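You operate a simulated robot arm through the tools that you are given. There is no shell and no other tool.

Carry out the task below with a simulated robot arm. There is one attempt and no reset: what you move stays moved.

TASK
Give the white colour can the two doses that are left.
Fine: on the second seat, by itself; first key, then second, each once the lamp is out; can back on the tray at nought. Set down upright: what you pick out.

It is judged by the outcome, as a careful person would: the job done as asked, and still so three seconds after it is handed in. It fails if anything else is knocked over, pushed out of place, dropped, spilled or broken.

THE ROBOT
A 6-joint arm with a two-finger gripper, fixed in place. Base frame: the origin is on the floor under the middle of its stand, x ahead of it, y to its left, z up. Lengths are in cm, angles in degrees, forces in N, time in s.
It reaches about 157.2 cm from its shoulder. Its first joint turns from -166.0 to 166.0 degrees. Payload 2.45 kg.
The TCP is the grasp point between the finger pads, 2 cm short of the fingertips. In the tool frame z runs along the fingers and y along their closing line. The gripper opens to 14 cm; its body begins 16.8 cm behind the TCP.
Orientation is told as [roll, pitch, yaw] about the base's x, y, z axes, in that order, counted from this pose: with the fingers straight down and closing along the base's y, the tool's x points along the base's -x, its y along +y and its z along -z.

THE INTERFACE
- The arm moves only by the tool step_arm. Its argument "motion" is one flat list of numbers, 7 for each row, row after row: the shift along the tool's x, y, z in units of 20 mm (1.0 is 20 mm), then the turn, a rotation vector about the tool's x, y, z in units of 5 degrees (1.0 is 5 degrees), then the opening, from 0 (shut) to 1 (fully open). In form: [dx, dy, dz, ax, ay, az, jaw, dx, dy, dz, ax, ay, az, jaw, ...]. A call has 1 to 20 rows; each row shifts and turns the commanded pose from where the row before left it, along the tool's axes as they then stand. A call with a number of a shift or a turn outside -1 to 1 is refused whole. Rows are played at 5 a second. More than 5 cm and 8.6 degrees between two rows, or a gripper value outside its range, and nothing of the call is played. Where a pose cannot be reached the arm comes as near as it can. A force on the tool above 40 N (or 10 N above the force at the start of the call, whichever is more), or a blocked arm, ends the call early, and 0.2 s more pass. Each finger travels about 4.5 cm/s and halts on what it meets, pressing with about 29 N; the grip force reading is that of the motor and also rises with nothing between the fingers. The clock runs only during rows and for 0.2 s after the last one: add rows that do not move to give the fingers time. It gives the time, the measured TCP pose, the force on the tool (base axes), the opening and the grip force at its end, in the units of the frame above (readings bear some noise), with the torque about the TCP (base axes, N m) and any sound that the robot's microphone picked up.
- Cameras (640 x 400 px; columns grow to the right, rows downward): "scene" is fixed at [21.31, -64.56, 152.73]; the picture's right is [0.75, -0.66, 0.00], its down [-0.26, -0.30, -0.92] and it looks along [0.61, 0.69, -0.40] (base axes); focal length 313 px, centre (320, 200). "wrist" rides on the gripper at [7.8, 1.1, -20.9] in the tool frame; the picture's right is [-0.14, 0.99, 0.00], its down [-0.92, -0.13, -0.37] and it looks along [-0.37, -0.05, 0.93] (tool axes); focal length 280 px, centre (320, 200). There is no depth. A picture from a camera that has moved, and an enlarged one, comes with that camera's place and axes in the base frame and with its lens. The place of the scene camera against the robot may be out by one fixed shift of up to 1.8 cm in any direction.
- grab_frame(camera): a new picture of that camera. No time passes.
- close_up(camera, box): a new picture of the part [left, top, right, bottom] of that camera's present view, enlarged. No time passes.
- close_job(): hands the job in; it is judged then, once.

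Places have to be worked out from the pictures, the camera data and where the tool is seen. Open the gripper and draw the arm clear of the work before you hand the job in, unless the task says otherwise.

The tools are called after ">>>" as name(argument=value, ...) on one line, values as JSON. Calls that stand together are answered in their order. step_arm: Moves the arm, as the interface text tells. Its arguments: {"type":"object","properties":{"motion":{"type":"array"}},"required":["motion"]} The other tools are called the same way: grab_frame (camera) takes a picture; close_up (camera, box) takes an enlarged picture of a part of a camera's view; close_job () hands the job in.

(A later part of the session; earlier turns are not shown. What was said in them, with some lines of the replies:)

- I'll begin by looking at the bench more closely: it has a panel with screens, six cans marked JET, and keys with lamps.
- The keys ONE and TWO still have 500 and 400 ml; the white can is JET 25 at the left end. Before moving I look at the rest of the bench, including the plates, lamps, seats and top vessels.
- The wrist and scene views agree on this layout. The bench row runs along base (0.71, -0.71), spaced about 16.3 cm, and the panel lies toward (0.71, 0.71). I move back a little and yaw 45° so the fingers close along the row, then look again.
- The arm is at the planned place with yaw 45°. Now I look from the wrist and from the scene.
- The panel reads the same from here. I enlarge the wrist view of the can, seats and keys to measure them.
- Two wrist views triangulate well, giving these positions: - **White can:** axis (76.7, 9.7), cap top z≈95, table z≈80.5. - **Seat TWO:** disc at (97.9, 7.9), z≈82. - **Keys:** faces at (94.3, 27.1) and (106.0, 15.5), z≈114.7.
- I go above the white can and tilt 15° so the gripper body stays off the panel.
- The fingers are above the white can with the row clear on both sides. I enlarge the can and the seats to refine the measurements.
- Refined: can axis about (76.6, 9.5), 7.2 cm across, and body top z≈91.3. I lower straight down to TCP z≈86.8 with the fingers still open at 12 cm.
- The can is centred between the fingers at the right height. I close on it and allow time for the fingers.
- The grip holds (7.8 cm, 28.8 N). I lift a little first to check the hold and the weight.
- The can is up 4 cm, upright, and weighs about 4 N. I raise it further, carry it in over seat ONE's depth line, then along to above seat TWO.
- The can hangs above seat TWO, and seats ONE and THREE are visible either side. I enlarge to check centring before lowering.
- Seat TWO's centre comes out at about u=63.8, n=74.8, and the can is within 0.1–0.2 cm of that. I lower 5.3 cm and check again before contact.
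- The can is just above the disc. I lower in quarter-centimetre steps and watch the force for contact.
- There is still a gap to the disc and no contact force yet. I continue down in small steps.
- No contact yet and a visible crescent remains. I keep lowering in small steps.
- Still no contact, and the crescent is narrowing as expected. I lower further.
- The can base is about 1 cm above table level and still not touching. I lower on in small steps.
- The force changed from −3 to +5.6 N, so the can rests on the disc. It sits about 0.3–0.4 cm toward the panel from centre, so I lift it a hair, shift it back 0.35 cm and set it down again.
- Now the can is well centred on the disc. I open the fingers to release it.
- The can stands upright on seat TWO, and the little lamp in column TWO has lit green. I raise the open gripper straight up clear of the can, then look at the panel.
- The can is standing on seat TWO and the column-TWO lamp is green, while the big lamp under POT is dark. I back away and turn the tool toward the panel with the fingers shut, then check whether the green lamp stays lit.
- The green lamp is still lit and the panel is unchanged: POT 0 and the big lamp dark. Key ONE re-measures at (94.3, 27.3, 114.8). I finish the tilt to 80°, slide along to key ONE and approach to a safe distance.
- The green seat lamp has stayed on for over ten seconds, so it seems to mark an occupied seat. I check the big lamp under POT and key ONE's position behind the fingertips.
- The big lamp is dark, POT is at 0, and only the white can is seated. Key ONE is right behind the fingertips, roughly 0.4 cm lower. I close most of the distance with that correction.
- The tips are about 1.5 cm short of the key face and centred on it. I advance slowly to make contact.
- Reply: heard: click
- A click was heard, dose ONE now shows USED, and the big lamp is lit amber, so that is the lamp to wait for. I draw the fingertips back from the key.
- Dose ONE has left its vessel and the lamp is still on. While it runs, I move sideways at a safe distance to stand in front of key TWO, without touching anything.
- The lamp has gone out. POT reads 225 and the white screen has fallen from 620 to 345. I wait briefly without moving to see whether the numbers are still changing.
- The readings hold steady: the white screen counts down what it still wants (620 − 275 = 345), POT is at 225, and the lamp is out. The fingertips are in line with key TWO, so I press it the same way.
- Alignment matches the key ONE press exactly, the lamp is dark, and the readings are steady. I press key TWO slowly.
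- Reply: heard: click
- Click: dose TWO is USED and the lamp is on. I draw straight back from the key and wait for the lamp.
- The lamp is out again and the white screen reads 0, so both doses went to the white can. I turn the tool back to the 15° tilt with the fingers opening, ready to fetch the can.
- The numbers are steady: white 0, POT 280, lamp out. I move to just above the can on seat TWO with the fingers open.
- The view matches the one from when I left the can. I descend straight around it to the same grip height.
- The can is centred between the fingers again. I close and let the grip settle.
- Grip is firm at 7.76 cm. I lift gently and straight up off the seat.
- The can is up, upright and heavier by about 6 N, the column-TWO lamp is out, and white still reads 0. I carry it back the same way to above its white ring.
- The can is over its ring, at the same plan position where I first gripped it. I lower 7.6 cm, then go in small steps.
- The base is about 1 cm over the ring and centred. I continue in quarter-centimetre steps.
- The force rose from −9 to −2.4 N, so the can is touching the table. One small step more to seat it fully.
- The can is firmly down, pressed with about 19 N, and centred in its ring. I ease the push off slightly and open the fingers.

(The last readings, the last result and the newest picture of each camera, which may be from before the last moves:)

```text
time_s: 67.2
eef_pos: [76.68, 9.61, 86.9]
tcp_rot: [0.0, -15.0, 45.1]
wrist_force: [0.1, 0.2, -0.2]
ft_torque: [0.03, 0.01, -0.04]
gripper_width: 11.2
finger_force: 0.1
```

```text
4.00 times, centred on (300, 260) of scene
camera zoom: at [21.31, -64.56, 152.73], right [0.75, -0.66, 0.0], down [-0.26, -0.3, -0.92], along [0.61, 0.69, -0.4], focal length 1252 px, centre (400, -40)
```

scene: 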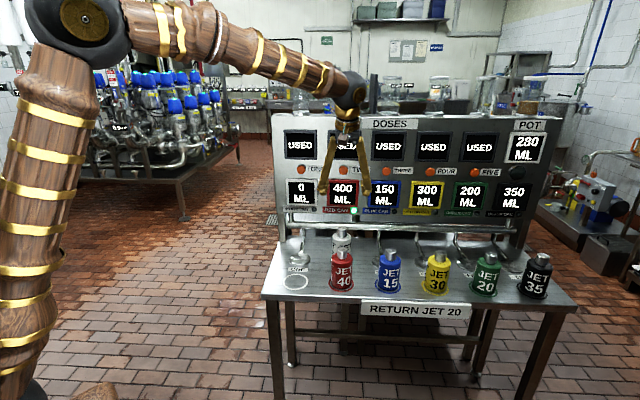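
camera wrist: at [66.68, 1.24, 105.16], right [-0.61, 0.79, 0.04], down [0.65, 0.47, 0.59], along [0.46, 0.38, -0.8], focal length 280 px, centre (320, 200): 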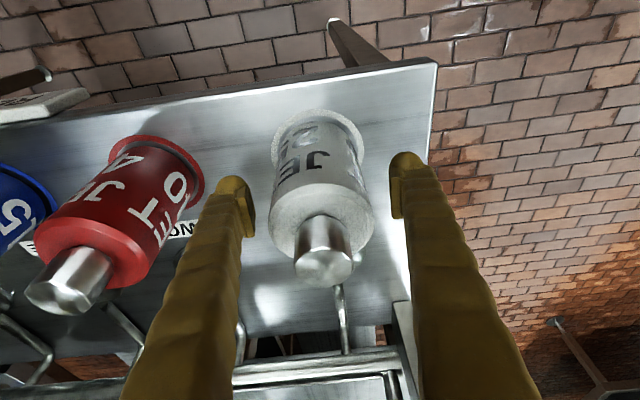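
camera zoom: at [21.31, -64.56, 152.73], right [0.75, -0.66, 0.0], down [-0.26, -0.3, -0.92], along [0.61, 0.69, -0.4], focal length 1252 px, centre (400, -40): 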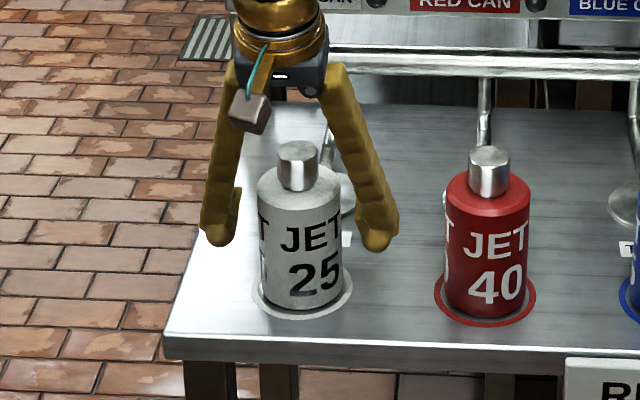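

The can stands upright and free inside its ring. I raise the open gripper straight up, then draw back away from the bench.

>>> step_arm(motion=[-0.23, 0, -0.859, 0, 0, 0, 0.8, -0.23, 0, -0.859, 0, 0, 0, 0.8, -0.23, 0, -0.859, 0, 0, 0, 0.8, -0.23, 0, -0.859, 0, 0, 0, 0.8, -0.23, 0, -0.859, 0, 0, 0, 0.8, -0.23, 0, -0.859, 0, 0, 0, 0.8, -0.23, 0, -0.859, 0, 0, 0, 0.8, -0.23, 0, -0.859, 0, 0, 0, 0.8, -0.23, 0, -0.859, 0, 0, 0, 0.8, 0.744, 0, -0.846, 0, 0, 0, 0.8, 0.744, 0, -0.846, 0, 0, 0, 0.8, 0.744, 0, -0.846, 0, 0, 0, 0.8, 0.744, 0, -0.846, 0, 0, 0, 0.8, 0.744, 0, -0.846, 0, 0, 0, 0.8, 0.744, 0, -0.846, 0, 0, 0, 0.8, 0.744, 0, -0.846, 0, 0, 0, 0.8, 0.744, 0, -0.846, 0, 0, 0, 0.8, 0, 0, 0, 0, 0, 0, 0.8])

>>> grab_frame(camera="scene")

>>> close_up(camera="scene", box=[260, 110, 580, 310])

>>> grab_frame(camera="wrist")

```text
time_s: 71.0
eef_pos: [65.94, -0.99, 112.95]
tcp_rot: [0.0, -15.0, 44.9]
wrist_force: [-0.1, -0.2, 0.0]
ft_torque: [-0.01, 0.0, -0.03]
gripper_width: 11.19
finger_force: 0.0
```

```text
taken
```

scene: 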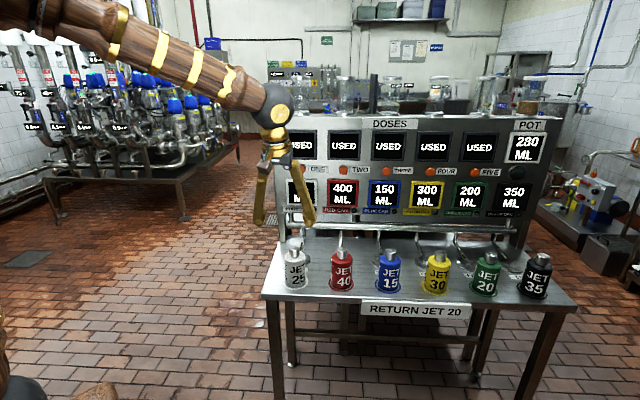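

```text
2.00 times, centred on (420, 210) of scene
camera zoom: at [21.31, -64.56, 152.73], right [0.75, -0.66, 0.0], down [-0.26, -0.3, -0.92], along [0.61, 0.69, -0.4], focal length 626 px, centre (120, 180)
```

zoom: 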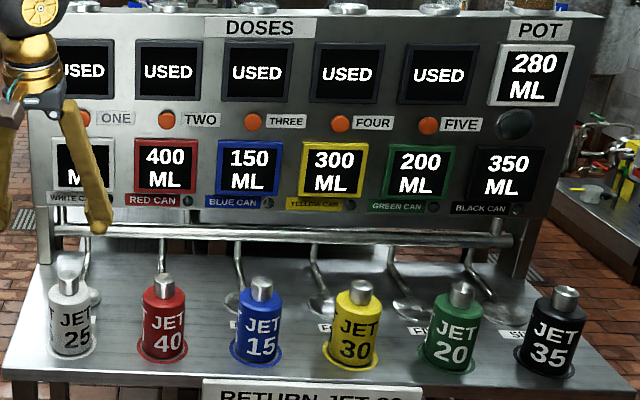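

```text
taken
camera wrist: at [56.07, -9.43, 131.16], right [-0.61, 0.79, 0.04], down [0.65, 0.47, 0.59], along [0.46, 0.38, -0.8], focal length 280 px, centre (320, 200)
```

wrist: 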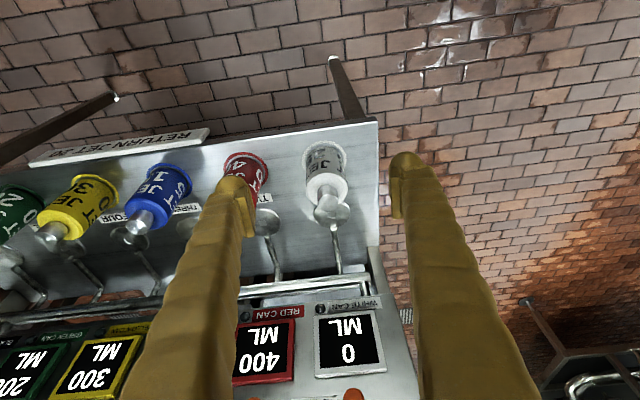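

The job is finished: both doses are used, white reads 0, all lamps are out, and the white can stands upright in its ring. The other cans haven't moved, and the open gripper is clear of the bench, so I hand it in.

>>> close_job()

```text
The job is handed in.
```

The white can got both remaining doses and is back upright on its ring on the tray. I've handed the job in; no verdict has come back yet.

- **Seat:** the white can stood alone on seat TWO, and its green lamp came on while it was there.
- **Keys:** I pressed ONE, then TWO, each once with a click. Both times I waited until the big lamp under POT was out.
- **Readings:** the white screen went from 620 to 345 to 0 ML. All five doses now show USED, and POT holds 280 ML.
- **"At nought":** I took this to mean the white screen at 0, not POT. POT stayed at 280 and did not drain while I watched.
- **Around it:** the other cans did not move, and the gripper was open and clear of the bench when I handed in.
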